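You operate a simulated robot arm through the tools that you are given. There is no shell and no other tool. Be economical: measure what you need, move in short steps, check, and stop when the job is done.

You are at the controls of a simulated two-armed robot. One attempt, no reset.

JOB
Change the unwind stand from the foil roll to the bare core.
Fine: brake off; move the green pin across, holding roll and core with the other hand; roll in the grey tray; brake on at the end. Set down upright: silver foil roll, bare core.

The check looks at the end state, three seconds after you hand in, the way a careful person would. Anything else that was tipped, shoved, dropped, spilled or broken makes it a failure.

ROBOT AND FRAMES
Two 6-joint arms with two-finger parallel grippers on one trunk, on a base that drives. Base frame: it is fixed to the floor where the robot stands at the start and does not move with it; the origin is under the middle of the robot, x ahead of it, y to its left, z up; the surface under the hand at the start is at about z = 850. Readings come in mm, degrees, newtons and seconds.
The left shoulder is at the start at [280, 185, 1130], the right one opposite. With the tool pointing down near the work surface each hand reaches from about 540 to 940 mm from the robot's upright axis, wherever it stands, measured 20 degrees to its own side. Places, roughly: green cup (7x7x14 cm) [900, -700, 900]; green pin (4x4x19 cm) [600, -200, 1000]; seat of the unwind stand [600, -200, 900]; sp core [600, -700, 900]; tray [600, -1000, 900]; unwind brake [600, -200, 900]. Payload 1.57 kg a hand.
The tool frame of a hand sits at the grasp point between the pads (the TCP): z along the fingers, y along the line on which they close. The tips reach 30 mm beyond it. Largest opening 80 mm; finger width 17, thickness 12; the body of the gripper, 40 by 82 mm, starts 80 mm behind the TCP.
Orientation is that of the tool frame in the base frame, as a unit quaternion [x, y, z, w]. With the fingers straight down and closing along the base's y, the tool's x points along the base's -x, its y along +y and its z along -z.

CONTROLS
- The arms move only by the tool play_rows. It takes "left_motion", "right_motion" or both (then of equal length, played together; a hand with none holds still); each is a list of rows, each a list of 6 numbers: the shift along the base's x, y, z in units of 150 mm (1.0 is 150 mm), then the turn, a rotation vector about the base's x, y, z in units of 120 degrees (1.0 is 120 degrees). In form: [[dx, dy, dz, ax, ay, az], ...]. A call has 1 to 10 rows; each row is the pose to reach, as a shift and turn from the pose commanded when the call began. "left_jaw" and "right_jaw" are, for a hand that has rows, the opening in per cent of the stroke, from 0 (shut) to 100 (fully open), set as the call begins (left out, the last holds). A call with a number of a shift or a turn outside -1 to 1 is refused whole. A row lasts 0.2 s, in which the tool goes at most 50 mm and 8.6 degrees; a call with a longer step from one row to the next is refused whole, and so is a gripper value outside its range. A pose out of reach is approached as far as the arm can. The call stops where the force on the tool passes 40 N (or 10 N more than at its start, if that is more) or the arm is blocked; 0.2 s more then pass. The fingers move at their own pace (about 153 mm/s each) and stop on an object; they squeeze with about 21 N. The grip force told is the motor's: it shows also when the fingers shut on nothing. Time passes only in rows, and 0.2 s behind the last, so rows that repeat a pose let the fingers close. The reply holds the time, the measured pose of the TCP, the force on the tool along the base axes, the opening and the grip force, in the units named above and with some noise, with the torque about the TCP (base axes, N m) and any sound that the robot's microphone picked up, and new pictures: "views" is both (left out), scene, wrist or none (wrist: the cameras of the hands that moved).
- Cameras (640 x 400 px; columns grow to the right, rows downward): "scene" is now at [206.8, -50.9, 1587.3]; the picture's right is [-0.66, -0.75, 0.00], its down [-0.55, 0.48, -0.69] and it looks along [0.51, -0.45, -0.73] (base axes); focal length 282 px, centre (320, 200). "left" rides on the left gripper at [72, 7, -122] in its tool frame; the picture's right is [-0.09, 1.00, 0.00], its down [-0.84, -0.08, -0.54] and it looks along [-0.54, -0.05, 0.84] (tool axes); focal length 238 px, centre (320, 200). "right" rides on the right gripper at [72, -7, -122] in its tool frame; the picture's right is [0.09, 1.00, 0.00], its down [-0.84, 0.08, -0.54] and it looks along [-0.54, 0.05, 0.84] (tool axes); focal length 238 px, centre (320, 200). There is no depth. A picture from a camera that has moved, and an enlarged one, comes with that camera's place and axes in the base frame and with its lens. The place of the scene camera against the robot may be out by one fixed shift of up to 25 mm in any direction.
- lift_body(by): slides the trunk up (or, below 0, down) by that many mm; the arms and the scene camera ride with it, the base frame stays. It gives what a move gives, with no picture.
- base_move(legs): drives the robot by 1 to 6 legs, each [ahead, turn to the left] in mm and degrees, along the robot's own axes; the way and the turn of a leg run together, so that a leg with both is an arc; at most 1500 mm and 180 degrees a leg. The arms and the cameras ride along, it lands a little off, and it stops where it bumps. It gives what a move gives, and a new picture of the scene camera.
- aim_head(pan, tilt): turns the head with the scene camera to pan (to the left, within 86 degrees either way) and tilt (down, from -29 to 69), counted from straight ahead of the robot. It gives what a move gives, and a new picture of the scene camera.
- zoom(camera, box): a new picture of the part [left, top, right, bottom] of that camera's present view, enlarged. No time passes.
- sign_off(): hands the job in; it is judged then, once.

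Work in short steps. Places have to be worked out from the pictures, the camera data and where the tool is seen: move nearer, look again, correct. Check each grasp and each placing, and mend what went wrong. You have 120 turns and 260 pictures in all, those below and enlarged ones among them. Open the grippers and draw the arms clear of the work before you hand the job in, unless the task says otherwise; then end with one line.

The tools are called after "Request:" as name(argument=value, ...) on one line, values as JSON. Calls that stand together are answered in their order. play_rows: Moves the arms, as the interface text tells. Its arguments: {"type":"object","properties":{"left_motion":{"type":"array","items":{"type":"array","items":{"type":"number"}}},"left_jaw":{"type":"number"},"right_motion":{"type":"array","items":{"type":"array","items":{"type":"number"}}},"right_jaw":{"type":"number"},"views":{"type":"string","enum":["both","scene","wrist","none"]}},"required":[]} The other tools are called the same way: lift_body (by) slides the trunk up or down; base_move (legs) drives the base; aim_head (pan, tilt) turns the head that bears the scene camera; zoom (camera, box) takes an enlarged picture of a part of a camera's view; sign_off () hands the job in.

At the start:

```text
clock: 0.0
left_eef_pos: [627.8, -3.9, 1250.7]
left_tool_rot: [0.0, 1.0, 0.0, -0.001]
left_ft_force: [-0.3, 0.3, -0.1]
left_ft_torque: [-0.03, 0.0, -0.01]
left_gripper_width: 80.1
left_gripper_force: 0.0
right_eef_pos: [393.3, -464.7, 1261.9]
right_tool_rot: [0.0, 1.0, 0.001, 0.0]
right_ft_force: [-0.2, 0.3, -0.5]
right_ft_torque: [0.0, 0.02, 0.02]
right_gripper_width: 80.1
right_gripper_force: 0.0
trunk travel left (down, up): [-825.0, 165.0]
robot x, y, heading: [1.6, 0.8, 0.1]
head pan, tilt: [-41.3, 46.7]
```

scene: 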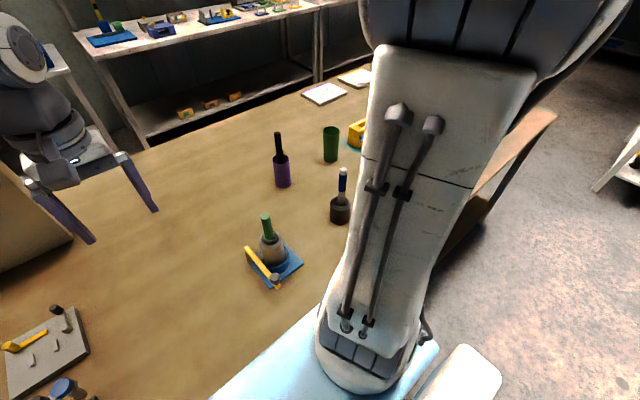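
right: 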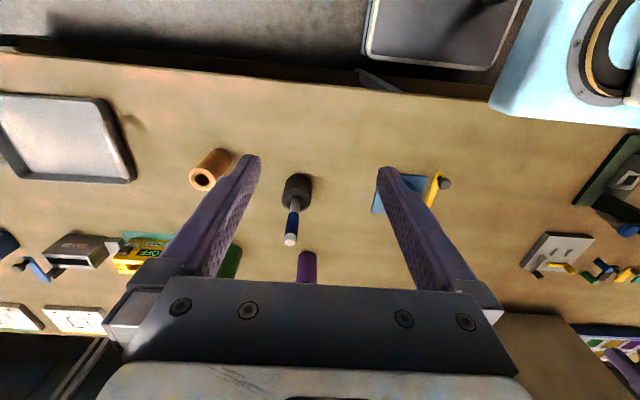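
left: 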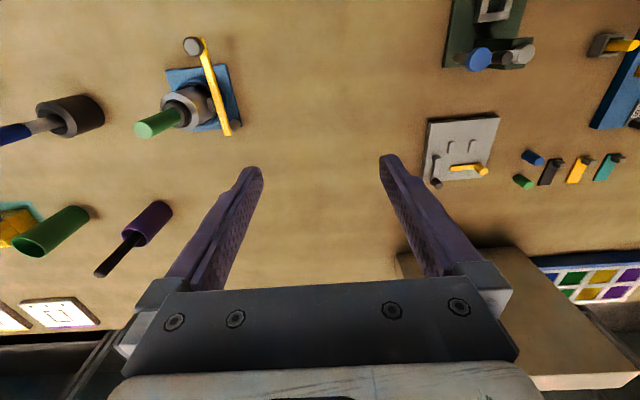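

I start by looking closer at the stand, the core and the tray.

Request:
zoom(camera="scene", box=[220, 190, 330, 300])

Request:
zoom(camera="left", box=[110, 20, 270, 150])

Request:
zoom(camera="right", box=[0, 80, 320, 280])

```text
3.64 times, centred on (275, 245) of scene
camera zoom: at [206.8, -50.9, 1587.3], right [-0.66, -0.75, 0.0], down [-0.55, 0.48, -0.69], along [0.51, -0.45, -0.73], focal length 1024 px, centre (484, 36)
```

zoom: 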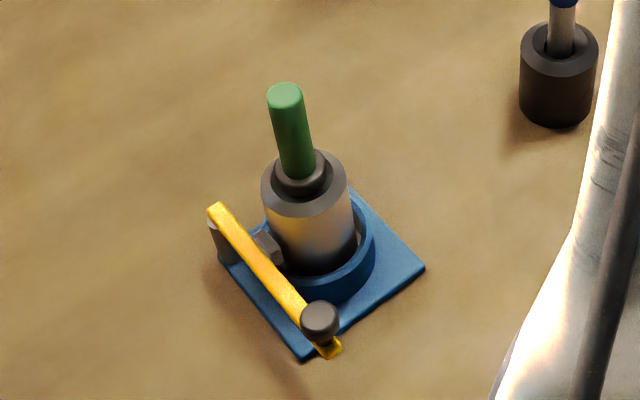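

```text
3.08 times, centred on (190, 85) of left
camera zoom: at [554.3, 3.7, 1373.4], right [0.09, 1.0, 0.0], down [0.84, -0.08, 0.54], along [0.54, -0.05, -0.84], focal length 733 px, centre (720, 554)
```

zoom: 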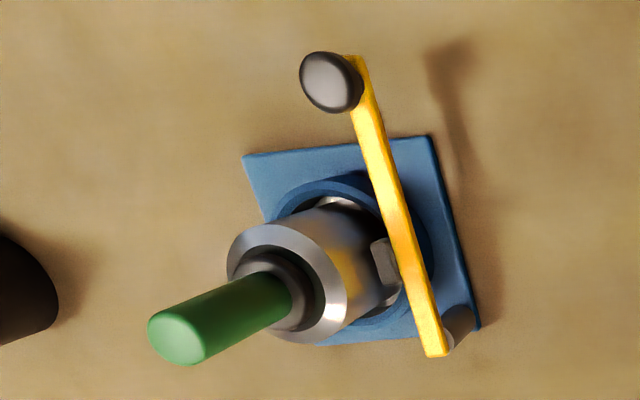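

```text
2.00 times, centred on (160, 180) of right
camera zoom: at [320.6, -471.2, 1384.7], right [-0.09, 1.0, 0.0], down [0.84, 0.08, 0.54], along [0.54, 0.05, -0.84], focal length 477 px, centre (640, 240)
```

zoom: 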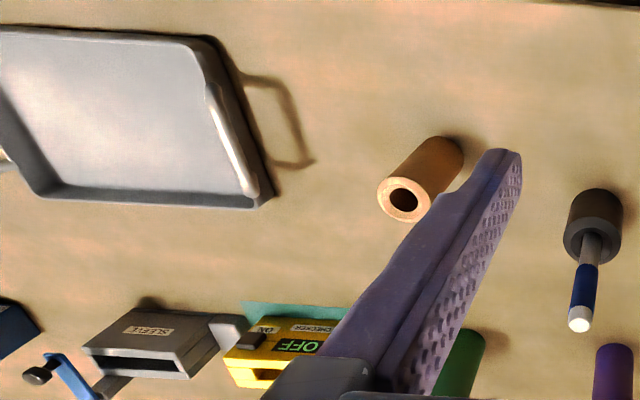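

The foil roll stands at about (623,-235), top at z≈963, with the pin top at about 1065. The brake knob is at about (532,-189,940), the core at (570,-693) and the tray around (600,-1000). Driving sideways to y≈-440 should put all of it within reach, so I do that with the hands still high.

Request:
base_move(legs=[[0, -90], [440, 0], [0, 90]])

Request:
aim_head(pan=10, tilt=50)

```text
clock: 2.1
left_eef_pos: [516.8, -296.1, 1250.6]
left_tool_rot: [0.254, 0.967, 0.0, -0.001]
left_ft_force: [0.7, 0.7, -0.5]
left_ft_torque: [-0.08, 0.05, 0.0]
left_gripper_width: 80.1
left_gripper_force: 0.0
right_eef_pos: [86.3, -582.0, 1261.9]
right_tool_rot: [0.251, 0.968, -0.001, 0.0]
right_ft_force: [0.4, 0.1, -0.6]
right_ft_torque: [-0.06, 0.06, 0.0]
right_gripper_width: 79.9
right_gripper_force: 0.0
trunk travel left (down, up): [-825.0, 165.0]
robot x, y, heading: [-30.6, 12.6, -23.7]
head pan, tilt: [-41.3, 46.7]
stopped in leg 1: the robot was blocked; the commanded pose is now the measured one
camera scene: at [137.3, -123.0, 1587.2], right [-0.91, -0.42, 0.0], down [-0.31, 0.66, -0.69], along [0.29, -0.62, -0.73], focal length 282 px, centre (320, 200)
```

scene: 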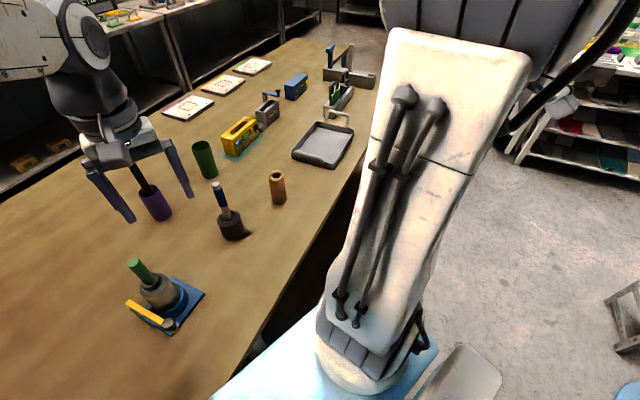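

```text
clock: 3.3
left_eef_pos: [516.3, -297.7, 1252.7]
left_tool_rot: [0.253, 0.967, 0.001, -0.001]
left_ft_force: [0.8, 0.9, 0.7]
left_ft_torque: [-0.06, -0.02, 0.02]
left_gripper_width: 80.0
left_gripper_force: 0.1
right_eef_pos: [87.1, -583.4, 1261.9]
right_tool_rot: [0.252, 0.968, 0.0, 0.0]
right_ft_force: [0.7, 0.3, -0.1]
right_ft_torque: [0.02, 0.01, 0.01]
right_gripper_width: 80.1
right_gripper_force: 0.1
trunk travel left (down, up): [-825.0, 165.0]
robot x, y, heading: [-29.0, 7.1, -23.4]
head pan, tilt: [10.0, 50.0]
camera scene: at [177.0, -70.4, 1582.8], right [-0.24, -0.97, 0.0], down [-0.74, 0.18, -0.64], along [0.62, -0.15, -0.77], focal length 282 px, centre (320, 200)
```

scene: 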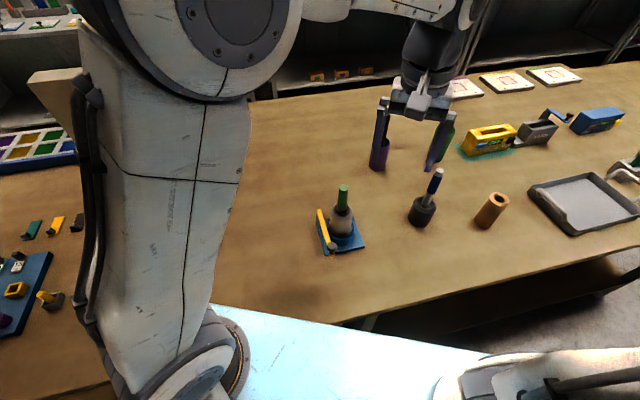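

Turning in place caught the base on the table edge. I back away first, turn, drive along, turn back and drive in.

Request:
base_move(legs=[[-250, 0]])

Request:
base_move(legs=[[0, -66.5]])

```text
clock: 5.1
left_eef_pos: [289.1, -195.6, 1250.5]
left_tool_rot: [0.25, 0.968, 0.0, -0.001]
left_ft_force: [-0.7, -0.8, -0.7]
left_ft_torque: [0.01, -0.01, -0.02]
left_gripper_width: 80.0
left_gripper_force: 0.0
right_eef_pos: [-139.6, -483.4, 1261.3]
right_tool_rot: [0.249, 0.969, 0.0, 0.0]
right_ft_force: [-1.0, 0.1, -0.4]
right_ft_torque: [-0.01, 0.0, 0.0]
right_gripper_width: 79.8
right_gripper_force: 0.1
trunk travel left (down, up): [-825.0, 165.0]
robot x, y, heading: [-260.9, 108.3, -23.0]
head pan, tilt: [10.0, 50.0]
camera scene: at [-50.8, 30.3, 1582.8], right [-0.23, -0.97, 0.0], down [-0.75, 0.18, -0.64], along [0.63, -0.15, -0.77], focal length 282 px, centre (320, 200)
```

scene: 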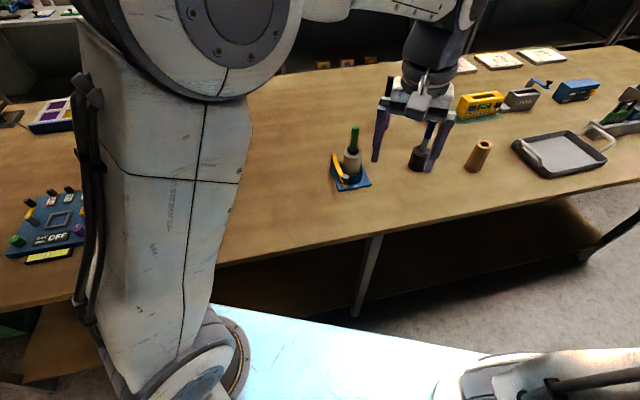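

```text
clock: 8.4
left_eef_pos: [-320.8, -514.0, 1252.0]
left_tool_rot: [0.74, 0.672, 0.001, -0.001]
left_ft_force: [0.4, 0.5, 0.8]
left_ft_torque: [0.01, -0.01, 0.0]
left_gripper_width: 79.9
left_gripper_force: 0.0
right_eef_pos: [-756.1, -237.8, 1263.3]
right_tool_rot: [0.738, 0.675, 0.0, 0.001]
right_ft_force: [-1.0, 0.1, -0.1]
right_ft_torque: [-0.01, -0.02, -0.03]
right_gripper_width: 80.0
right_gripper_force: 0.1
trunk travel left (down, up): [-825.0, 165.0]
robot x, y, heading: [-260.5, 108.3, -89.8]
head pan, tilt: [10.0, 50.0]
camera scene: at [-259.1, -124.4, 1582.8], right [-0.98, -0.18, 0.0], down [-0.14, 0.75, -0.64], along [0.11, -0.63, -0.77], focal length 282 px, centre (320, 200)
```

scene: 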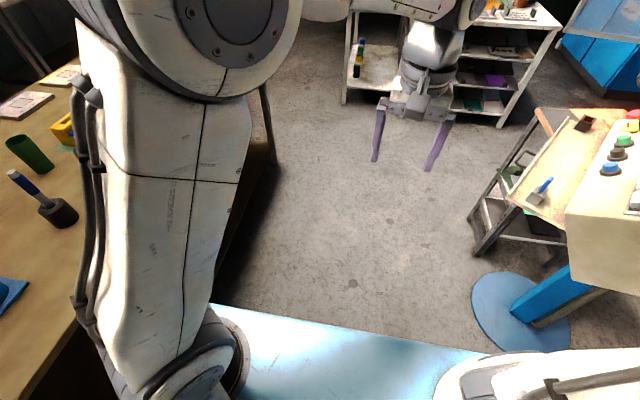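

The floor ahead is clear. I drive along the table, turn back to face it and move in.

Request:
base_move(legs=[[540, 0], [0, 89.8], [250, 0]])

Request:
aim_head(pan=0, tilt=50)

```text
clock: 16.8
left_eef_pos: [620.3, -456.2, 1251.7]
left_tool_rot: [0.032, 0.999, 0.0, -0.001]
left_ft_force: [-0.2, 0.5, 0.0]
left_ft_torque: [-0.01, -0.01, -0.01]
left_gripper_width: 80.1
left_gripper_force: 0.0
right_eef_pos: [355.2, -900.3, 1262.8]
right_tool_rot: [0.03, 1.0, 0.001, 0.0]
right_ft_force: [-0.1, 0.2, -0.7]
right_ft_torque: [-0.03, -0.01, -0.03]
right_gripper_width: 80.3
right_gripper_force: 0.0
trunk travel left (down, up): [-825.0, 165.0]
robot x, y, heading: [-6.2, -416.4, 1.7]
head pan, tilt: [10.0, 50.0]
camera scene: at [215.4, -393.1, 1582.8], right [0.21, -0.98, 0.0], down [-0.75, -0.16, -0.64], along [0.63, 0.13, -0.77], focal length 282 px, centre (320, 200)
```

scene: 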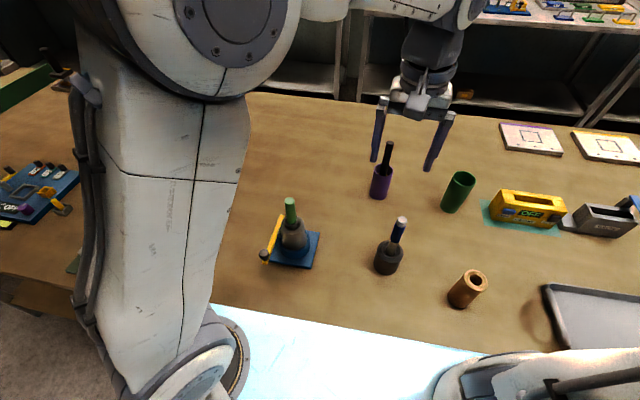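

```text
clock: 17.5
left_eef_pos: [619.0, -457.0, 1252.1]
left_tool_rot: [0.032, 0.999, 0.0, -0.001]
left_ft_force: [-0.2, -0.1, -0.6]
left_ft_torque: [0.0, -0.01, 0.01]
left_gripper_width: 79.8
left_gripper_force: 0.0
right_eef_pos: [356.0, -901.0, 1262.8]
right_tool_rot: [0.03, 1.0, -0.001, 0.0]
right_ft_force: [-0.2, 0.1, -0.3]
right_ft_torque: [-0.05, -0.02, 0.0]
right_gripper_width: 79.8
right_gripper_force: 0.0
trunk travel left (down, up): [-825.0, 165.0]
robot x, y, heading: [-5.2, -414.0, 2.2]
head pan, tilt: [0.0, 50.0]
camera scene: at [217.3, -406.3, 1582.8], right [0.03, -1.0, 0.0], down [-0.77, -0.03, -0.64], along [0.64, 0.02, -0.77], focal length 282 px, centre (320, 200)
```

scene: 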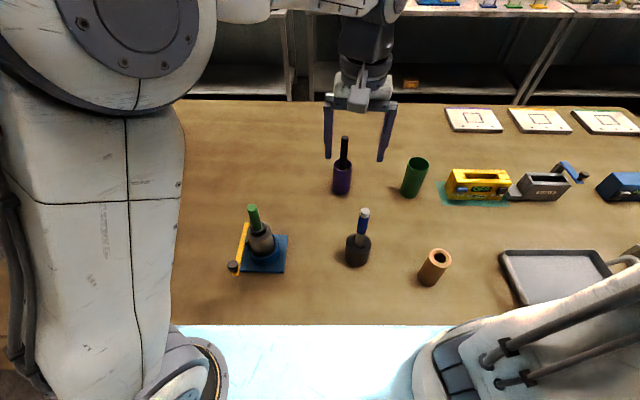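

The knob still measures at about (532,-185,940), so nothing moved. I bring the left hand with closed fingers toward the brake.

Request:
play_rows(left_motion=[[-0.15, 0.25, -0.05, 0, 0, 0], [-0.3, 0.5, -0.15, 0, 0, 0], [-0.45, 0.75, -0.25, 0, 0, 0], [-0.587, 1.0, -0.33, 0, 0, 0]], left_jaw=0, views="none")

Request:
play_rows(left_motion=[[0, 0.2, -0.2, 0, 0, 0], [0, 0.44, -0.4, 0, 0, 0], [0, 0.44, -0.6, 0, 0, 0]], views="both")

```text
clock: 18.5
left_eef_pos: [531.7, -305.9, 1203.9]
left_tool_rot: [0.033, 0.999, 0.0, -0.001]
left_ft_force: [0.2, 0.5, 1.1]
left_ft_torque: [0.04, -0.03, -0.01]
left_gripper_width: 0.0
left_gripper_force: 20.9
right_eef_pos: [355.9, -900.4, 1262.6]
right_tool_rot: [0.03, 1.0, 0.0, 0.001]
right_ft_force: [-0.8, -0.3, 0.1]
right_ft_torque: [0.02, 0.02, 0.0]
right_gripper_width: 79.9
right_gripper_force: 0.0
trunk travel left (down, up): [-825.0, 165.0]
robot x, y, heading: [-8.7, -417.9, 1.7]
head pan, tilt: [0.0, 50.0]
```

```text
clock: 19.3
left_eef_pos: [536.3, -244.1, 1110.9]
left_tool_rot: [0.032, 0.999, 0.0, 0.0]
left_ft_force: [0.1, 0.7, 1.1]
left_ft_torque: [0.03, -0.01, -0.01]
left_gripper_width: 0.0
left_gripper_force: 21.3
right_eef_pos: [356.6, -900.5, 1262.9]
right_tool_rot: [0.031, 1.0, -0.001, 0.0]
right_ft_force: [-0.1, -0.2, -0.2]
right_ft_torque: [-0.05, -0.04, -0.03]
right_gripper_width: 80.0
right_gripper_force: 0.1
trunk travel left (down, up): [-825.0, 165.0]
robot x, y, heading: [-0.4, -415.9, 2.0]
head pan, tilt: [0.0, 50.0]
camera scene: at [217.2, -406.1, 1582.8], right [0.03, -1.0, 0.0], down [-0.77, -0.02, -0.64], along [0.64, 0.02, -0.77], focal length 282 px, centre (320, 200)
camera left: at [462.6, -230.8, 1232.8], right [0.16, 0.99, 0.0], down [0.83, -0.13, 0.54], along [0.54, -0.08, -0.84], focal length 238 px, centre (320, 200)
```

scene: 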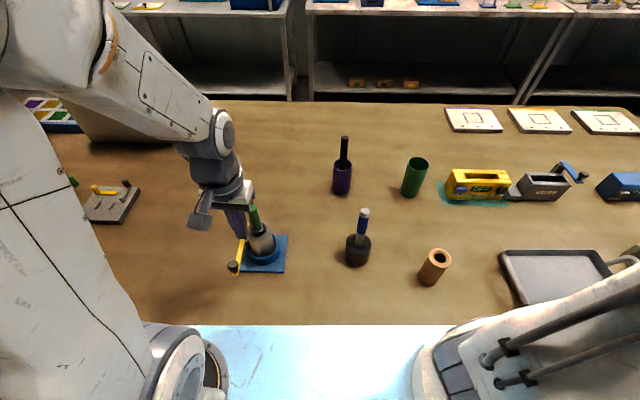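
left: 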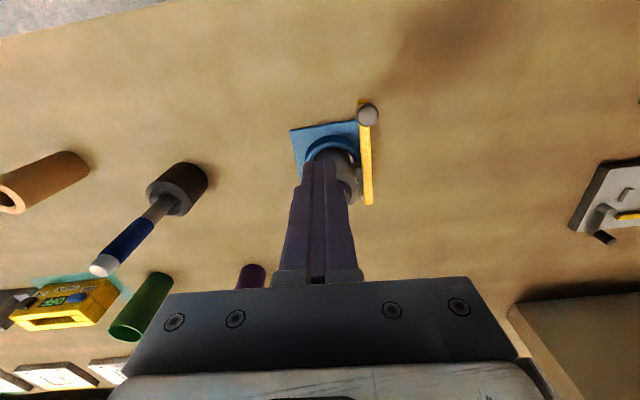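

The wrist view puts the knob at (538,-185,940). I lower the closed fingers beside it, between knob and roll.

Request:
play_rows(left_motion=[[0, 0.1, -0.3, 0, 0, 0], [0, 0.1, -0.6, 0, 0, 0], [0, 0.1, -0.85, 0, 0, 0], [0, 0.1, -1.0, 0, 0, 0]], views="wrist")

```text
clock: 20.3
left_eef_pos: [533.7, -224.1, 959.8]
left_tool_rot: [0.033, 0.999, 0.001, 0.0]
left_ft_force: [0.3, -0.8, 0.0]
left_ft_torque: [0.01, 0.0, -0.01]
left_gripper_width: 0.3
left_gripper_force: 21.0
right_eef_pos: [355.7, -899.8, 1262.2]
right_tool_rot: [0.031, 1.0, -0.001, 0.0]
right_ft_force: [-0.4, -0.5, 0.5]
right_ft_torque: [0.0, -0.03, 0.02]
right_gripper_width: 79.9
right_gripper_force: 0.0
trunk travel left (down, up): [-825.0, 165.0]
robot x, y, heading: [-4.1, -412.9, 1.8]
head pan, tilt: [0.0, 50.0]
camera left: at [460.4, -211.6, 1082.1], right [0.16, 0.99, 0.0], down [0.83, -0.13, 0.54], along [0.54, -0.08, -0.84], focal length 238 px, centre (320, 200)
```

left: 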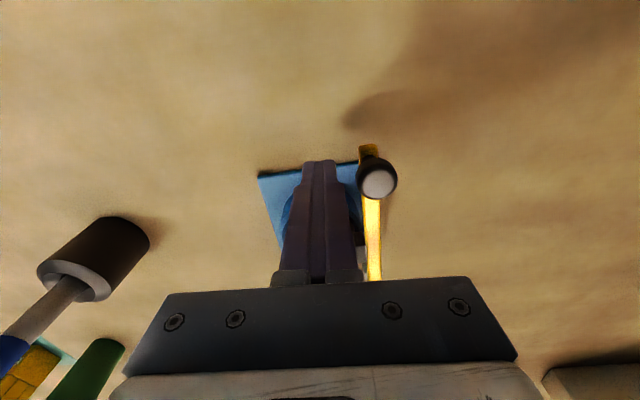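

The fingers are beside the knob. I push it toward +y in a slight arc around the post.

Request:
play_rows(left_motion=[[0, 0.1, -0.03, 0, 0, 0], [0, 0.2, -0.03, 0, 0, 0], [0.01, 0.3, -0.03, 0, 0, 0], [0.03, 0.4, -0.03, 0, 0, 0]], views="wrist")

```text
clock: 21.3
left_eef_pos: [536.5, -164.1, 956.9]
left_tool_rot: [0.033, 0.999, -0.001, -0.001]
left_ft_force: [-0.2, 0.0, -0.1]
left_ft_torque: [-0.02, 0.02, 0.01]
left_gripper_width: 0.1
left_gripper_force: 21.3
right_eef_pos: [356.7, -900.2, 1262.2]
right_tool_rot: [0.03, 1.0, -0.001, 0.0]
right_ft_force: [-0.8, 0.1, 0.8]
right_ft_torque: [0.02, 0.02, -0.02]
right_gripper_width: 79.8
right_gripper_force: 0.1
trunk travel left (down, up): [-825.0, 165.0]
robot x, y, heading: [-7.6, -419.9, 1.9]
head pan, tilt: [0.0, 50.0]
camera left: at [464.0, -151.9, 1078.7], right [0.16, 0.99, 0.0], down [0.83, -0.13, 0.54], along [0.53, -0.08, -0.84], focal length 238 px, centre (320, 200)
```

left: 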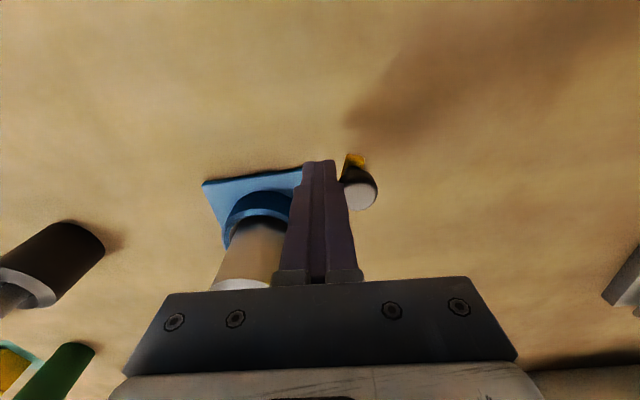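

The knob moves easily with the finger. I continue along the arc to about 35–40° until it stops.

Request:
play_rows(left_motion=[[0.02, 0.1, 0, 0, 0, 0], [0.05, 0.2, 0, 0, 0, 0], [0.09, 0.3, 0, 0, 0, 0], [0.14, 0.4, 0, 0, 0, 0]], views="both")

```text
clock: 22.0
left_eef_pos: [542.1, -139.2, 957.5]
left_tool_rot: [0.039, 0.999, -0.003, -0.007]
left_ft_force: [-1.1, -16.9, 4.4]
left_ft_torque: [-0.25, -0.05, -0.12]
left_gripper_width: 0.0
left_gripper_force: 21.5
right_eef_pos: [354.0, -902.3, 1262.4]
right_tool_rot: [0.032, 1.0, 0.0, 0.0]
right_ft_force: [-0.2, 0.7, 0.0]
right_ft_torque: [0.01, 0.0, 0.0]
right_gripper_width: 80.3
right_gripper_force: 0.1
trunk travel left (down, up): [-825.0, 165.0]
robot x, y, heading: [-10.0, -418.4, 1.7]
head pan, tilt: [0.0, 50.0]
stopped in row 3 (left hand): the force on the tool passed its limit at 47 N (the readings are from after the stop); the commanded pose is now the measured one
camera scene: at [217.1, -407.6, 1583.0], right [0.03, -1.0, 0.0], down [-0.77, -0.02, -0.64], along [0.64, 0.02, -0.77], focal length 282 px, centre (320, 200)
camera left: at [471.3, -123.9, 1079.4], right [0.17, 0.99, -0.01], down [0.84, -0.14, 0.53], along [0.52, -0.09, -0.85], focal length 238 px, centre (320, 200)
```

scene: 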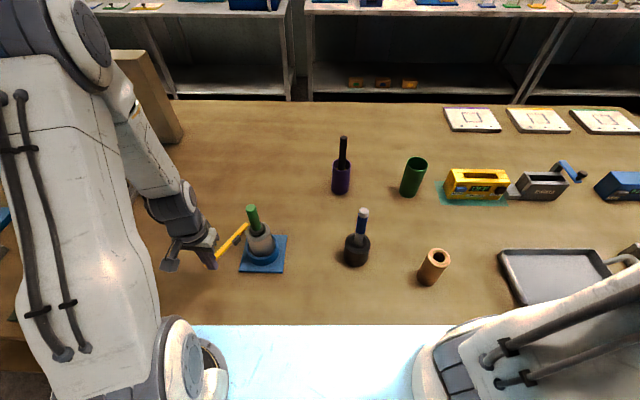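
left: 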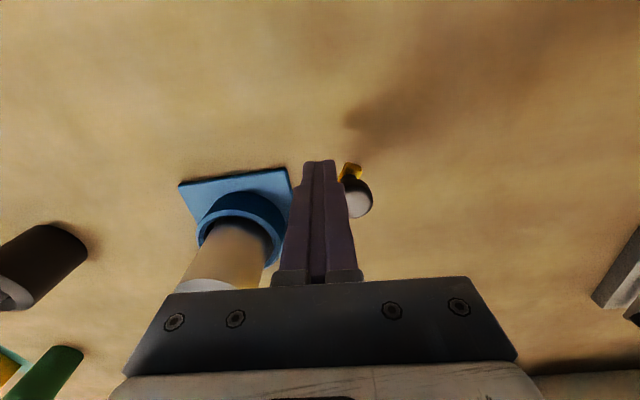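

The lever has reached its stop, so the brake is off. I lift the left hand away, open it, and look at the stand.

Request:
play_rows(left_motion=[[0, -0.05, 0, 0, 0, 0], [0, -0.05, 0.3, 0, 0, 0], [0, -0.05, 0.6, 0, 0, 0], [0, 0.1, 0.9, 0, 0, 0], [0, 0.4, 1.0, 0, 0, 0]], left_jaw=0, views="scene")

Request:
zoom(camera="scene", box=[190, 180, 310, 290])

Request:
zoom(camera="left", box=[120, 0, 420, 200])

```text
refused: row 4 steps farther than a row can; nothing moved
```

```text
3.64 times, centred on (250, 235) of scene
camera zoom: at [217.1, -407.6, 1583.0], right [0.03, -1.0, 0.0], down [-0.77, -0.02, -0.64], along [0.64, 0.02, -0.77], focal length 1024 px, centre (574, 73)
```

zoom: 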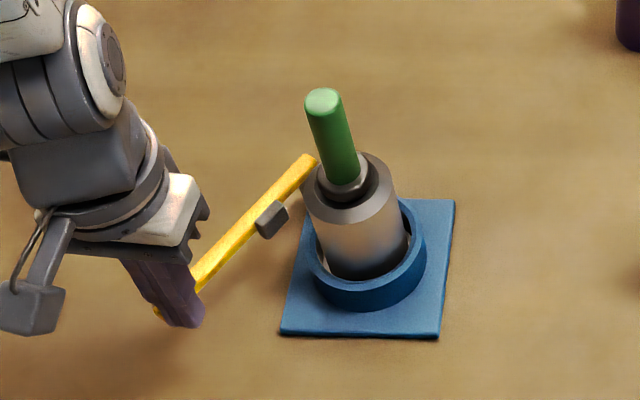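

```text
2.00 times, centred on (270, 100) of left
camera zoom: at [471.3, -123.9, 1079.4], right [0.17, 0.99, -0.01], down [0.84, -0.14, 0.53], along [0.52, -0.09, -0.85], focal length 477 px, centre (420, 400)
```

zoom: 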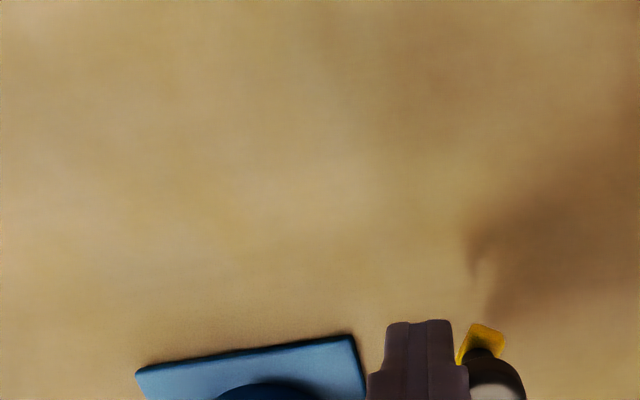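

The pad is well clear of the roll. I retry the left hand's retreat with shorter steps.

Request:
play_rows(left_motion=[[0, -0.05, 0, 0, 0, 0], [0, -0.05, 0.3, 0, 0, 0], [0, -0.05, 0.6, 0, 0, 0], [0, 0.1, 0.85, 0, 0, 0], [0, 0.3, 1.0, 0, 0, 0]], left_jaw=60, views="none")

```text
clock: 23.2
left_eef_pos: [545.5, -91.7, 1104.3]
left_tool_rot: [0.037, 0.999, -0.001, -0.006]
left_ft_force: [-0.2, 0.3, -0.2]
left_ft_torque: [0.0, -0.01, 0.06]
left_gripper_width: 47.9
left_gripper_force: 0.0
right_eef_pos: [355.0, -901.8, 1262.8]
right_tool_rot: [0.031, 1.0, 0.0, 0.0]
right_ft_force: [-0.4, 0.0, -0.7]
right_ft_torque: [-0.02, -0.03, 0.02]
right_gripper_width: 80.1
right_gripper_force: 0.1
trunk travel left (down, up): [-825.0, 165.0]
robot x, y, heading: [-6.0, -414.9, 1.9]
head pan, tilt: [0.0, 50.0]
```

Now the right hand comes in. I swing it over high while yawing it to point at the stand, then tilt it so it can grip the roll from the side, clear of the pin.

Request:
play_rows(right_motion=[[0.08, 0.16, 0, 0, 0, 0.068], [0.16, 0.33, 0, 0, 0, 0.135], [0.24, 0.5, 0, 0, 0, 0.2], [0.32, 0.67, 0, 0, 0, 0.27], [0.4, 0.83, 0, 0, 0, 0.337], [0.48, 1.0, 0, 0, 0, 0.404]], right_jaw=100, views="none")

Request:
play_rows(right_motion=[[0.08, 0.16, 0, 0.044, -0.044, 0], [0.16, 0.33, 0, 0.088, -0.088, 0], [0.24, 0.5, -0.1, 0.132, -0.132, 0], [0.3, 0.67, -0.2, 0.177, -0.177, 0], [0.35, 0.83, -0.3, 0.221, -0.221, 0], [0.4, 1.0, -0.4, 0.265, -0.265, 0]], views="both")

```text
clock: 24.6
left_eef_pos: [544.2, -91.3, 1104.0]
left_tool_rot: [0.036, 0.999, -0.001, -0.006]
left_ft_force: [0.6, 1.1, 0.5]
left_ft_torque: [0.0, 0.0, -0.04]
left_gripper_width: 48.1
left_gripper_force: 0.1
right_eef_pos: [428.7, -754.5, 1260.8]
right_tool_rot: [-0.382, 0.924, 0.0, -0.001]
right_ft_force: [-0.2, -0.4, -0.5]
right_ft_torque: [0.0, -0.01, 0.0]
right_gripper_width: 80.1
right_gripper_force: 0.1
trunk travel left (down, up): [-825.0, 165.0]
robot x, y, heading: [-10.7, -418.5, 1.6]
head pan, tilt: [0.0, 50.0]
```

```text
clock: 26.0
left_eef_pos: [543.7, -92.6, 1103.4]
left_tool_rot: [0.036, 0.999, -0.001, -0.006]
left_ft_force: [0.2, -0.3, -0.2]
left_ft_torque: [-0.04, 0.01, 0.0]
left_gripper_width: 48.0
left_gripper_force: 0.0
right_eef_pos: [505.8, -621.7, 1240.2]
right_tool_rot: [-0.353, 0.853, 0.147, 0.354]
right_ft_force: [0.3, -1.3, 0.8]
right_ft_torque: [0.0, -0.01, -0.01]
right_gripper_width: 79.8
right_gripper_force: 0.1
right hand out of reach, approached as far as the arm can: row 1, 2, 3, 4, 5, 6
trunk travel left (down, up): [-825.0, 165.0]
robot x, y, heading: [-5.1, -415.2, 1.6]
head pan, tilt: [0.0, 50.0]
camera scene: at [217.3, -406.8, 1582.8], right [0.03, -1.0, 0.0], down [-0.77, -0.02, -0.64], along [0.64, 0.02, -0.77], focal length 282 px, centre (320, 200)
camera right: at [413.0, -723.7, 1275.2], right [-0.75, 0.66, -0.06], down [0.09, 0.2, 0.98], along [0.66, 0.73, -0.21], focal length 238 px, centre (320, 200)
```

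scene: 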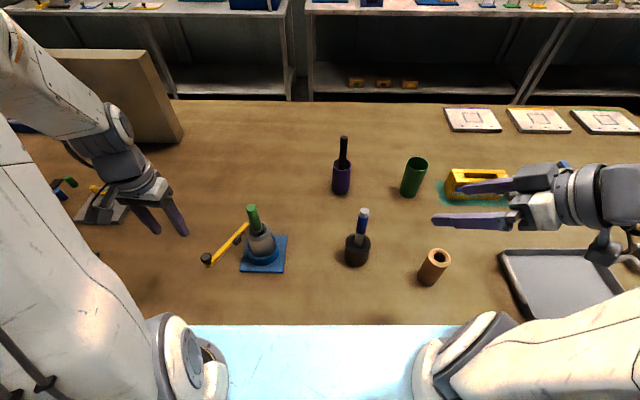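
right: 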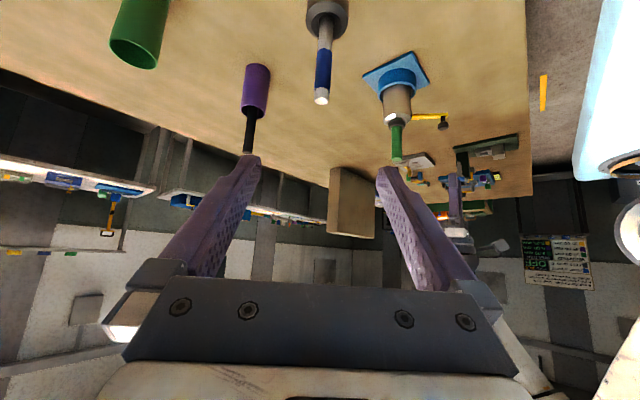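

The tilted right hand was too folded against its shoulder. I back the base about 90 mm for room.

Request:
base_move(legs=[[-90, 0]])

Request:
play_rows(right_motion=[[0.2, 0.2, 0, 0, 0, 0], [0.4, 0.4, 0, 0, 0, 0], [0.6, 0.6, 0, 0, 0, 0], [0.7, 0.8, -0.05, 0, 0, 0], [0.75, 1.0, -0.1, 0, 0, 0]], views="none")

```text
clock: 27.1
left_eef_pos: [454.4, -96.2, 1103.4]
left_tool_rot: [0.038, 0.999, -0.002, -0.007]
left_ft_force: [0.2, 0.4, 0.4]
left_ft_torque: [0.02, 0.01, 0.0]
left_gripper_width: 47.6
left_gripper_force: 0.0
right_eef_pos: [415.1, -625.8, 1238.8]
right_tool_rot: [-0.353, 0.854, 0.147, 0.353]
right_ft_force: [-0.3, -0.6, 0.4]
right_ft_torque: [0.02, 0.04, 0.01]
right_gripper_width: 79.8
right_gripper_force: 0.1
trunk travel left (down, up): [-825.0, 165.0]
robot x, y, heading: [-93.9, -417.4, 1.7]
head pan, tilt: [0.0, 50.0]
camera scene: at [126.8, -409.7, 1582.7], right [0.03, -1.0, 0.0], down [-0.77, -0.02, -0.64], along [0.64, 0.02, -0.77], focal length 282 px, centre (320, 200)
```

scene: 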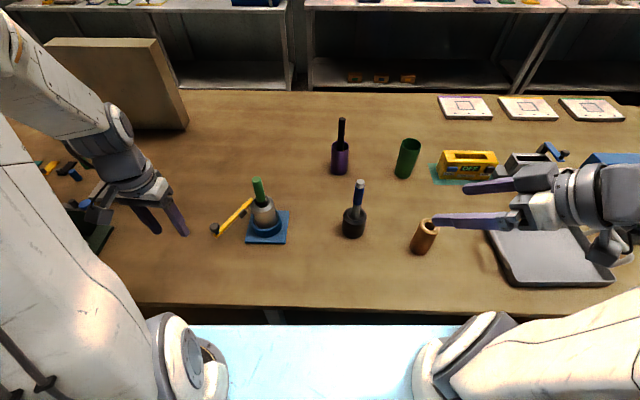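

```text
clock: 28.3
left_eef_pos: [455.1, -96.1, 1104.1]
left_tool_rot: [0.037, 0.999, -0.001, -0.006]
left_ft_force: [0.3, 0.4, 0.1]
left_ft_torque: [0.01, -0.01, 0.01]
left_gripper_width: 48.0
left_gripper_force: 0.1
right_eef_pos: [528.8, -478.0, 1224.6]
right_tool_rot: [-0.352, 0.854, 0.147, 0.353]
right_ft_force: [0.7, -0.1, 0.0]
right_ft_torque: [-0.01, 0.01, -0.02]
right_gripper_width: 79.9
right_gripper_force: 0.1
trunk travel left (down, up): [-825.0, 165.0]
robot x, y, heading: [-100.5, -415.1, 1.6]
head pan, tilt: [0.0, 50.0]
```

It reached the hover. I move on to a standoff in line with the roll.

Request:
play_rows(right_motion=[[0.02, 0.25, -0.1, 0, 0, 0], [0.03, 0.5, -0.3, 0, 0, 0], [0.04, 0.7, -0.5, 0, 0, 0], [0.05, 0.85, -0.75, 0, 0, 0], [0.06, 1.0, -1.0, 0, 0, 0]], views="both")

```text
clock: 29.5
left_eef_pos: [453.0, -96.4, 1104.3]
left_tool_rot: [0.037, 0.999, -0.002, -0.006]
left_ft_force: [0.3, 0.0, 0.4]
left_ft_torque: [0.03, -0.01, 0.02]
left_gripper_width: 48.0
left_gripper_force: 0.0
right_eef_pos: [535.3, -329.2, 1086.8]
right_tool_rot: [-0.354, 0.854, 0.148, 0.352]
right_ft_force: [-0.2, 0.0, -0.8]
right_ft_torque: [0.01, 0.01, 0.0]
right_gripper_width: 79.8
right_gripper_force: 0.0
right hand out of reach, approached as far as the arm can: row 5
trunk travel left (down, up): [-825.0, 165.0]
robot x, y, heading: [-97.3, -418.8, 1.5]
head pan, tilt: [0.0, 50.0]
camera scene: at [125.6, -410.2, 1582.9], right [0.03, -1.0, 0.0], down [-0.77, -0.02, -0.64], along [0.64, 0.02, -0.77], focal length 282 px, centre (320, 200)
camera right: at [443.9, -431.7, 1122.8], right [-0.75, 0.66, -0.06], down [0.1, 0.2, 0.97], along [0.65, 0.73, -0.21], focal length 238 px, centre (320, 200)
```

scene: 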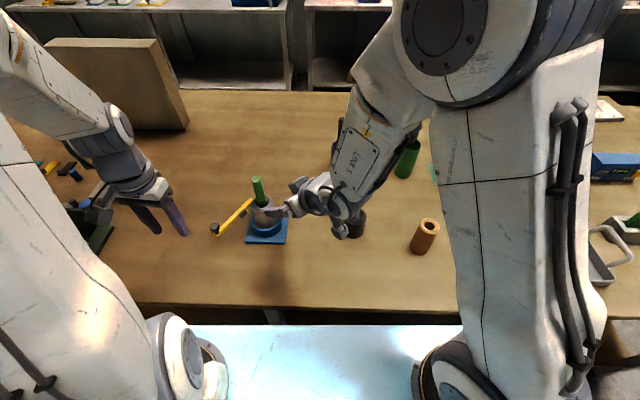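
right: 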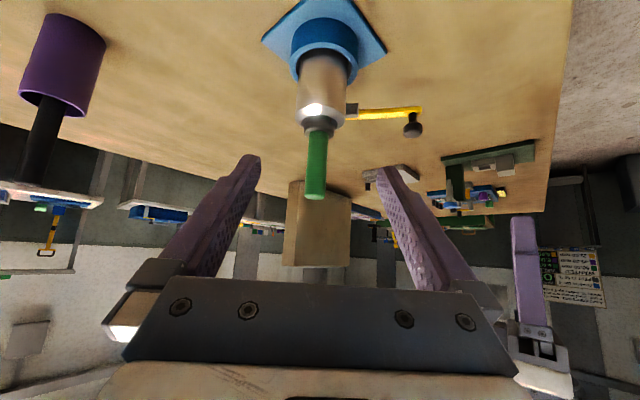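

The roll axis from this view is at (622,-240), centred between the fingers. I advance most of the way and check.

Request:
play_rows(right_motion=[[0.1, 0.1, -0.25, 0, 0, 0], [0.2, 0.2, -0.45, 0, 0, 0], [0.3, 0.3, -0.65, 0, 0, 0], [0.4, 0.42, -0.8, 0, 0, 0]], views="both")

```text
clock: 30.5
left_eef_pos: [453.5, -96.1, 1103.7]
left_tool_rot: [0.038, 0.999, -0.001, -0.006]
left_ft_force: [0.4, -0.6, 0.5]
left_ft_torque: [-0.02, 0.0, 0.01]
left_gripper_width: 48.0
left_gripper_force: 0.0
right_eef_pos: [608.0, -263.4, 968.9]
right_tool_rot: [-0.349, 0.857, 0.158, 0.344]
right_ft_force: [-0.3, 0.7, -1.0]
right_ft_torque: [0.01, -0.02, -0.03]
right_gripper_width: 79.9
right_gripper_force: 0.1
right hand out of reach, approached as far as the arm can: row 1, 2, 3, 4
trunk travel left (down, up): [-825.0, 165.0]
robot x, y, heading: [-98.6, -420.6, 1.8]
head pan, tilt: [0.0, 50.0]
camera scene: at [126.2, -409.7, 1582.8], right [0.03, -1.0, 0.0], down [-0.77, -0.02, -0.64], along [0.64, 0.02, -0.77], focal length 282 px, centre (320, 200)
camera right: at [516.2, -366.4, 1006.4], right [-0.75, 0.66, -0.03], down [0.12, 0.19, 0.97], along [0.65, 0.73, -0.22], focal length 238 px, centre (320, 200)
```

scene: 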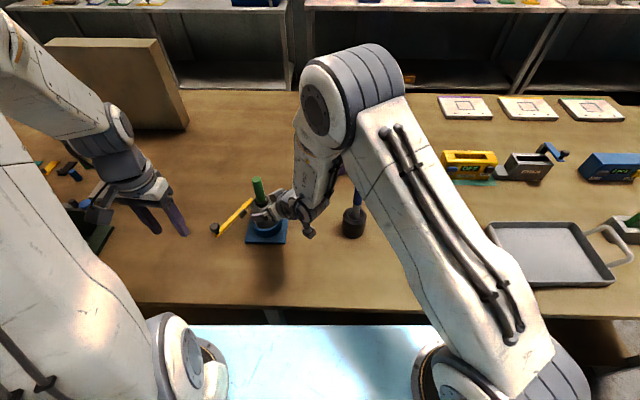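
right: 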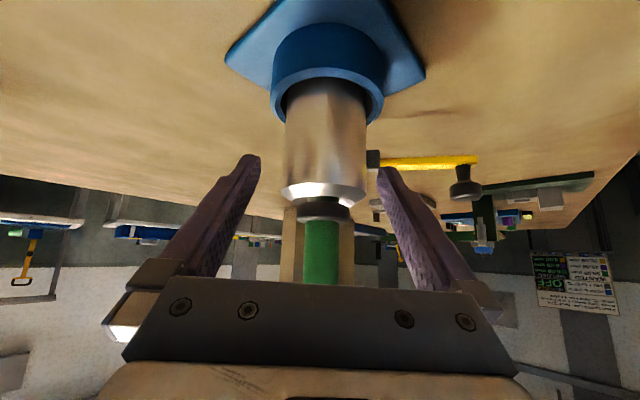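

The fingers straddle the roll, with the arm near a joint limit but tracking well. I advance the last bit onto the roll body.

Request:
play_rows(right_motion=[[0.05, 0.08, -0.1, 0, 0, 0], [0.1, 0.17, -0.2, 0, 0, 0]], views="wrist")

```text
clock: 31.1
left_eef_pos: [452.4, -95.4, 1104.3]
left_tool_rot: [0.038, 0.999, -0.002, -0.007]
left_ft_force: [0.7, 0.1, 0.1]
left_ft_torque: [-0.02, -0.01, 0.01]
left_gripper_width: 48.1
left_gripper_force: 0.0
right_eef_pos: [632.9, -242.8, 944.0]
right_tool_rot: [-0.353, 0.855, 0.153, 0.348]
right_ft_force: [0.0, 0.3, -0.1]
right_ft_torque: [0.04, 0.01, -0.01]
right_gripper_width: 80.1
right_gripper_force: 0.0
right hand out of reach, approached as far as the arm can: row 1, 2
trunk travel left (down, up): [-825.0, 165.0]
robot x, y, heading: [-99.8, -416.2, 1.6]
head pan, tilt: [0.0, 50.0]
camera right: at [540.8, -347.2, 980.0], right [-0.76, 0.65, -0.05], down [0.11, 0.19, 0.98], along [0.65, 0.73, -0.22], focal length 238 px, centre (320, 200)
```

right: 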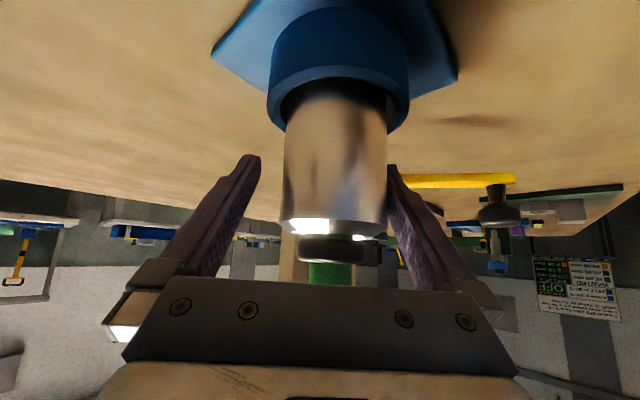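

The roll axis sits about 10 mm toward the right-image finger. I shift by that and see.

Request:
play_rows(right_motion=[[-0.055, 0.045, 0, 0, 0, 0], [-0.055, 0.045, 0, 0, 0, 0]], views="wrist")

```text
clock: 31.7
left_eef_pos: [453.8, -95.3, 1103.4]
left_tool_rot: [0.038, 0.999, -0.001, -0.006]
left_ft_force: [0.7, 0.2, -0.4]
left_ft_torque: [0.0, 0.0, 0.02]
left_gripper_width: 48.0
left_gripper_force: 0.0
right_eef_pos: [632.8, -244.8, 943.2]
right_tool_rot: [-0.354, 0.854, 0.154, 0.348]
right_ft_force: [-0.2, -0.3, 0.9]
right_ft_torque: [0.0, 0.01, 0.0]
right_gripper_width: 79.8
right_gripper_force: 0.0
right hand out of reach, approached as far as the arm can: row 1, 2
trunk travel left (down, up): [-825.0, 165.0]
robot x, y, heading: [-95.2, -419.6, 1.8]
head pan, tilt: [0.0, 50.0]
camera right: at [540.6, -347.3, 980.1], right [-0.76, 0.65, -0.05], down [0.11, 0.19, 0.98], along [0.65, 0.73, -0.22], focal length 238 px, centre (320, 200)
```

right: 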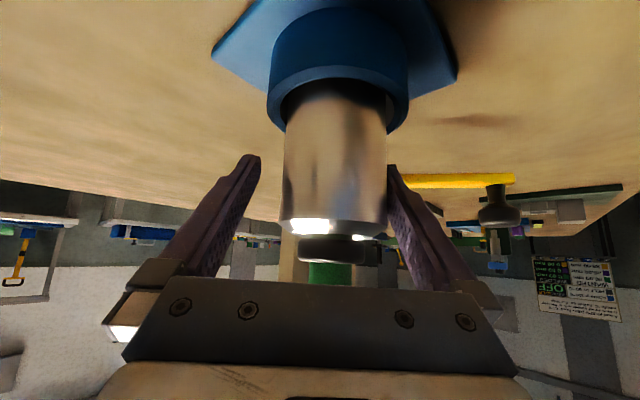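

The arm is at a limit for this tilt. I reduce the tilt by about 10°, which still clears the pin, while shifting sideways.

Request:
play_rows(right_motion=[[0, 0, 0, -0.03, 0.03, 0], [0, 0, 0, -0.059, 0.059, 0], [0, 0, 0, -0.065, 0.065, 0]], views="wrist")

```text
clock: 32.5
left_eef_pos: [453.3, -96.1, 1104.9]
left_tool_rot: [0.038, 0.999, -0.002, -0.006]
left_ft_force: [0.2, -0.5, -0.1]
left_ft_torque: [0.0, 0.0, -0.03]
left_gripper_width: 48.0
left_gripper_force: 0.1
right_eef_pos: [633.2, -245.2, 942.3]
right_tool_rot: [-0.363, 0.885, 0.111, 0.269]
right_ft_force: [-0.3, -0.3, -0.2]
right_ft_torque: [0.0, 0.0, -0.06]
right_gripper_width: 80.0
right_gripper_force: 0.0
trunk travel left (down, up): [-825.0, 165.0]
robot x, y, heading: [-99.0, -416.4, 1.6]
head pan, tilt: [0.0, 50.0]
camera right: at [545.7, -340.6, 1005.4], right [-0.76, 0.65, -0.05], down [0.23, 0.33, 0.92], along [0.61, 0.68, -0.4], focal length 238 px, centre (320, 200)
```

right: 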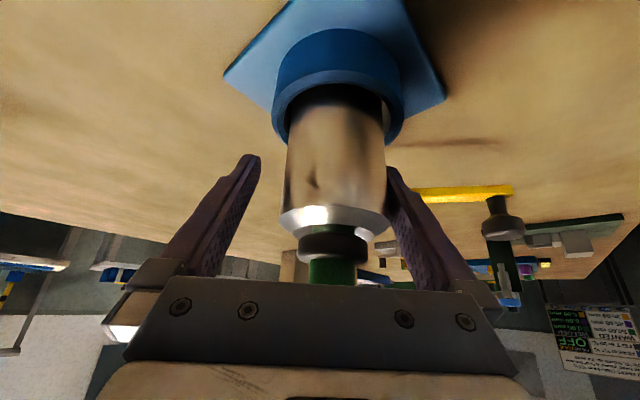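

Within reach now. I apply the sideways correction.

Request:
play_rows(right_motion=[[-0.05, 0.043, -0.03, 0, 0, 0], [-0.05, 0.043, -0.03, 0, 0, 0]], views="wrist")

```text
clock: 33.1
left_eef_pos: [453.5, -95.4, 1104.1]
left_tool_rot: [0.037, 0.999, -0.001, -0.006]
left_ft_force: [-0.1, -0.4, -0.1]
left_ft_torque: [0.0, 0.03, -0.01]
left_gripper_width: 48.2
left_gripper_force: 0.1
right_eef_pos: [624.1, -239.6, 939.4]
right_tool_rot: [-0.365, 0.884, 0.112, 0.269]
right_ft_force: [0.4, 0.2, 0.0]
right_ft_torque: [-0.01, 0.02, 0.0]
right_gripper_width: 80.1
right_gripper_force: 0.0
trunk travel left (down, up): [-825.0, 165.0]
robot x, y, heading: [-96.2, -418.2, 1.6]
head pan, tilt: [0.0, 50.0]
camera right: at [538.2, -334.7, 1001.3], right [-0.76, 0.65, -0.05], down [0.22, 0.33, 0.92], along [0.61, 0.68, -0.4], focal length 238 px, centre (320, 200)
```

right: 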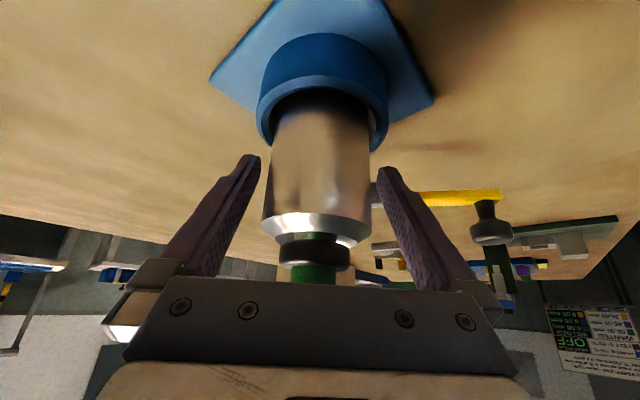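

Centred now. I close the right hand on the roll.

Request:
play_rows(right_motion=[[0, 0, 0, 0, 0, 0], [0, 0, 0, 0, 0, 0], [0, 0, 0, 0, 0, 0]], right_jaw=0, views="wrist")

```text
clock: 33.9
left_eef_pos: [453.6, -96.4, 1103.9]
left_tool_rot: [0.037, 0.999, -0.001, -0.006]
left_ft_force: [-0.3, 0.0, 0.3]
left_ft_torque: [0.0, 0.04, 0.0]
left_gripper_width: 48.2
left_gripper_force: 0.0
right_eef_pos: [625.1, -239.0, 940.0]
right_tool_rot: [-0.365, 0.884, 0.112, 0.269]
right_ft_force: [1.0, -1.1, 1.3]
right_ft_torque: [-0.02, 0.02, 0.0]
right_gripper_width: 60.9
right_gripper_force: 21.1
trunk travel left (down, up): [-825.0, 165.0]
robot x, y, heading: [-98.8, -418.0, 1.4]
head pan, tilt: [0.0, 50.0]
camera right: at [538.3, -334.8, 1001.3], right [-0.76, 0.65, -0.05], down [0.22, 0.33, 0.92], along [0.61, 0.68, -0.4], focal length 238 px, centre (320, 200)
```

right: 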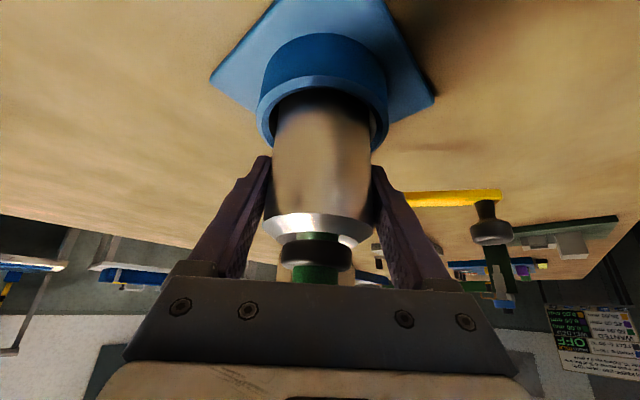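

The roll is held at 61 mm. The left hand now rises over the pin, yawed so its fingers close parallel to the right hand's and stay clear of it.

Request:
play_rows(left_motion=[[0, 0, 0.2, 0, 0, 0.068], [0.1, -0.08, 0.42, 0, 0, 0.135], [0.3, -0.25, 0.42, 0, 0, 0.2], [0.5, -0.45, 0.42, 0, 0, 0.27], [0.75, -0.65, 0.42, 0, 0, 0.337], [0.95, -0.85, 0.42, 0, 0, 0.404]], left_jaw=75, views="both")

```text
clock: 35.3
left_eef_pos: [600.0, -222.2, 1168.2]
left_tool_rot: [-0.376, 0.926, -0.004, -0.005]
left_ft_force: [-0.2, -0.3, 0.4]
left_ft_torque: [-0.01, -0.03, -0.03]
left_gripper_width: 59.8
left_gripper_force: 0.1
right_eef_pos: [624.9, -238.9, 939.1]
right_tool_rot: [-0.364, 0.884, 0.111, 0.269]
right_ft_force: [0.2, -1.5, -0.5]
right_ft_torque: [-0.13, -0.14, 0.0]
right_gripper_width: 61.0
right_gripper_force: 21.2
trunk travel left (down, up): [-825.0, 165.0]
robot x, y, heading: [-96.8, -416.1, 1.8]
head pan, tilt: [0.0, 50.0]
camera scene: at [126.1, -409.5, 1582.8], right [0.03, -1.0, 0.0], down [-0.77, -0.02, -0.64], along [0.64, 0.02, -0.77], focal length 282 px, centre (320, 200)
camera left: at [541.8, -264.1, 1289.8], right [-0.63, 0.78, -0.01], down [0.66, 0.53, 0.53], along [0.42, 0.33, -0.85], focal length 238 px, centre (320, 200)
```

scene: 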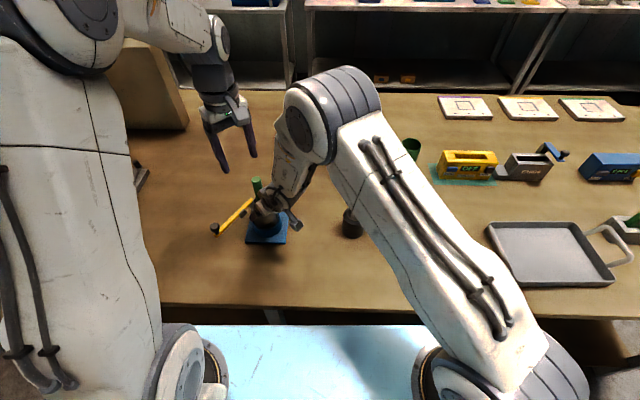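
left: 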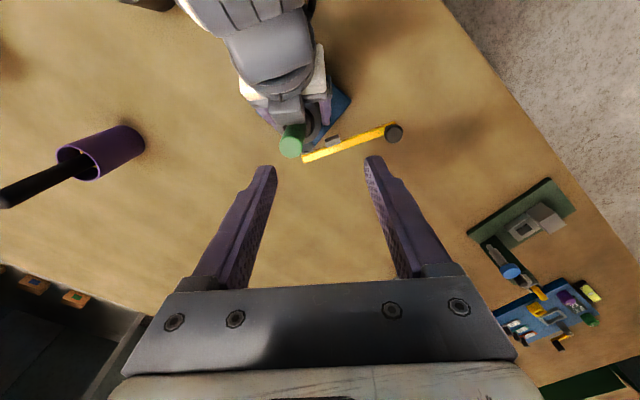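

The pin top is at (621,-239). To keep the left camera clear of the right wrist, I reduce the yaw to about 15° while centring above the pin.

Request:
play_rows(left_motion=[[0.04, -0.03, 0, 0, 0, -0.06], [0.08, -0.06, 0, 0, 0, -0.12], [0.11, -0.09, 0, 0, 0, -0.18], [0.143, -0.112, -0.1, 0, 0, -0.242], [0.143, -0.112, -0.3, 0, 0, -0.242]], left_jaw=53, views="both")

```text
clock: 36.5
left_eef_pos: [618.5, -238.4, 1123.0]
left_tool_rot: [-0.131, 0.991, -0.003, -0.006]
left_ft_force: [0.2, -0.3, -0.3]
left_ft_torque: [0.02, 0.0, -0.02]
left_gripper_width: 42.3
left_gripper_force: 0.1
right_eef_pos: [625.5, -240.6, 938.3]
right_tool_rot: [-0.365, 0.884, 0.112, 0.27]
right_ft_force: [-0.2, 0.6, -0.2]
right_ft_torque: [-0.03, -0.1, 0.03]
right_gripper_width: 61.1
right_gripper_force: 21.3
trunk travel left (down, up): [-825.0, 165.0]
robot x, y, heading: [-97.3, -418.0, 1.8]
head pan, tilt: [0.0, 50.0]
camera scene: at [126.2, -409.6, 1582.8], right [0.03, -1.0, 0.0], down [-0.77, -0.02, -0.64], along [0.64, 0.02, -0.77], focal length 282 px, centre (320, 200)
camera left: at [547.1, -248.1, 1246.2], right [-0.17, 0.99, 0.0], down [0.83, 0.15, 0.53], along [0.52, 0.09, -0.85], focal length 238 px, centre (320, 200)
```

scene: 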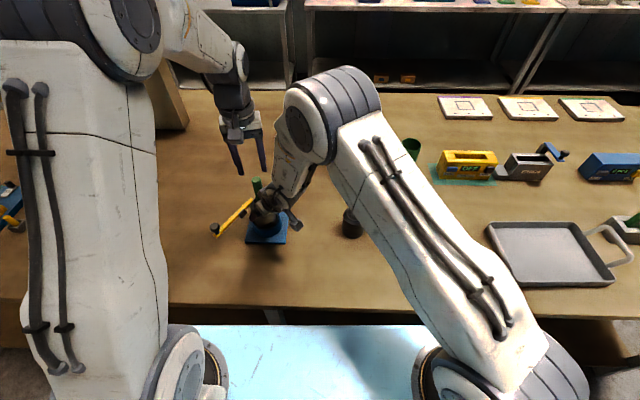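
left: 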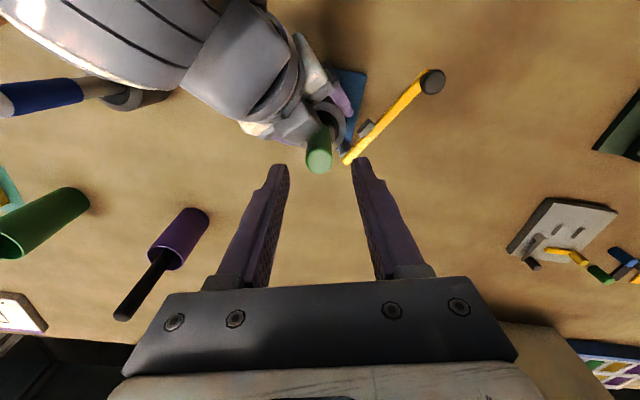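

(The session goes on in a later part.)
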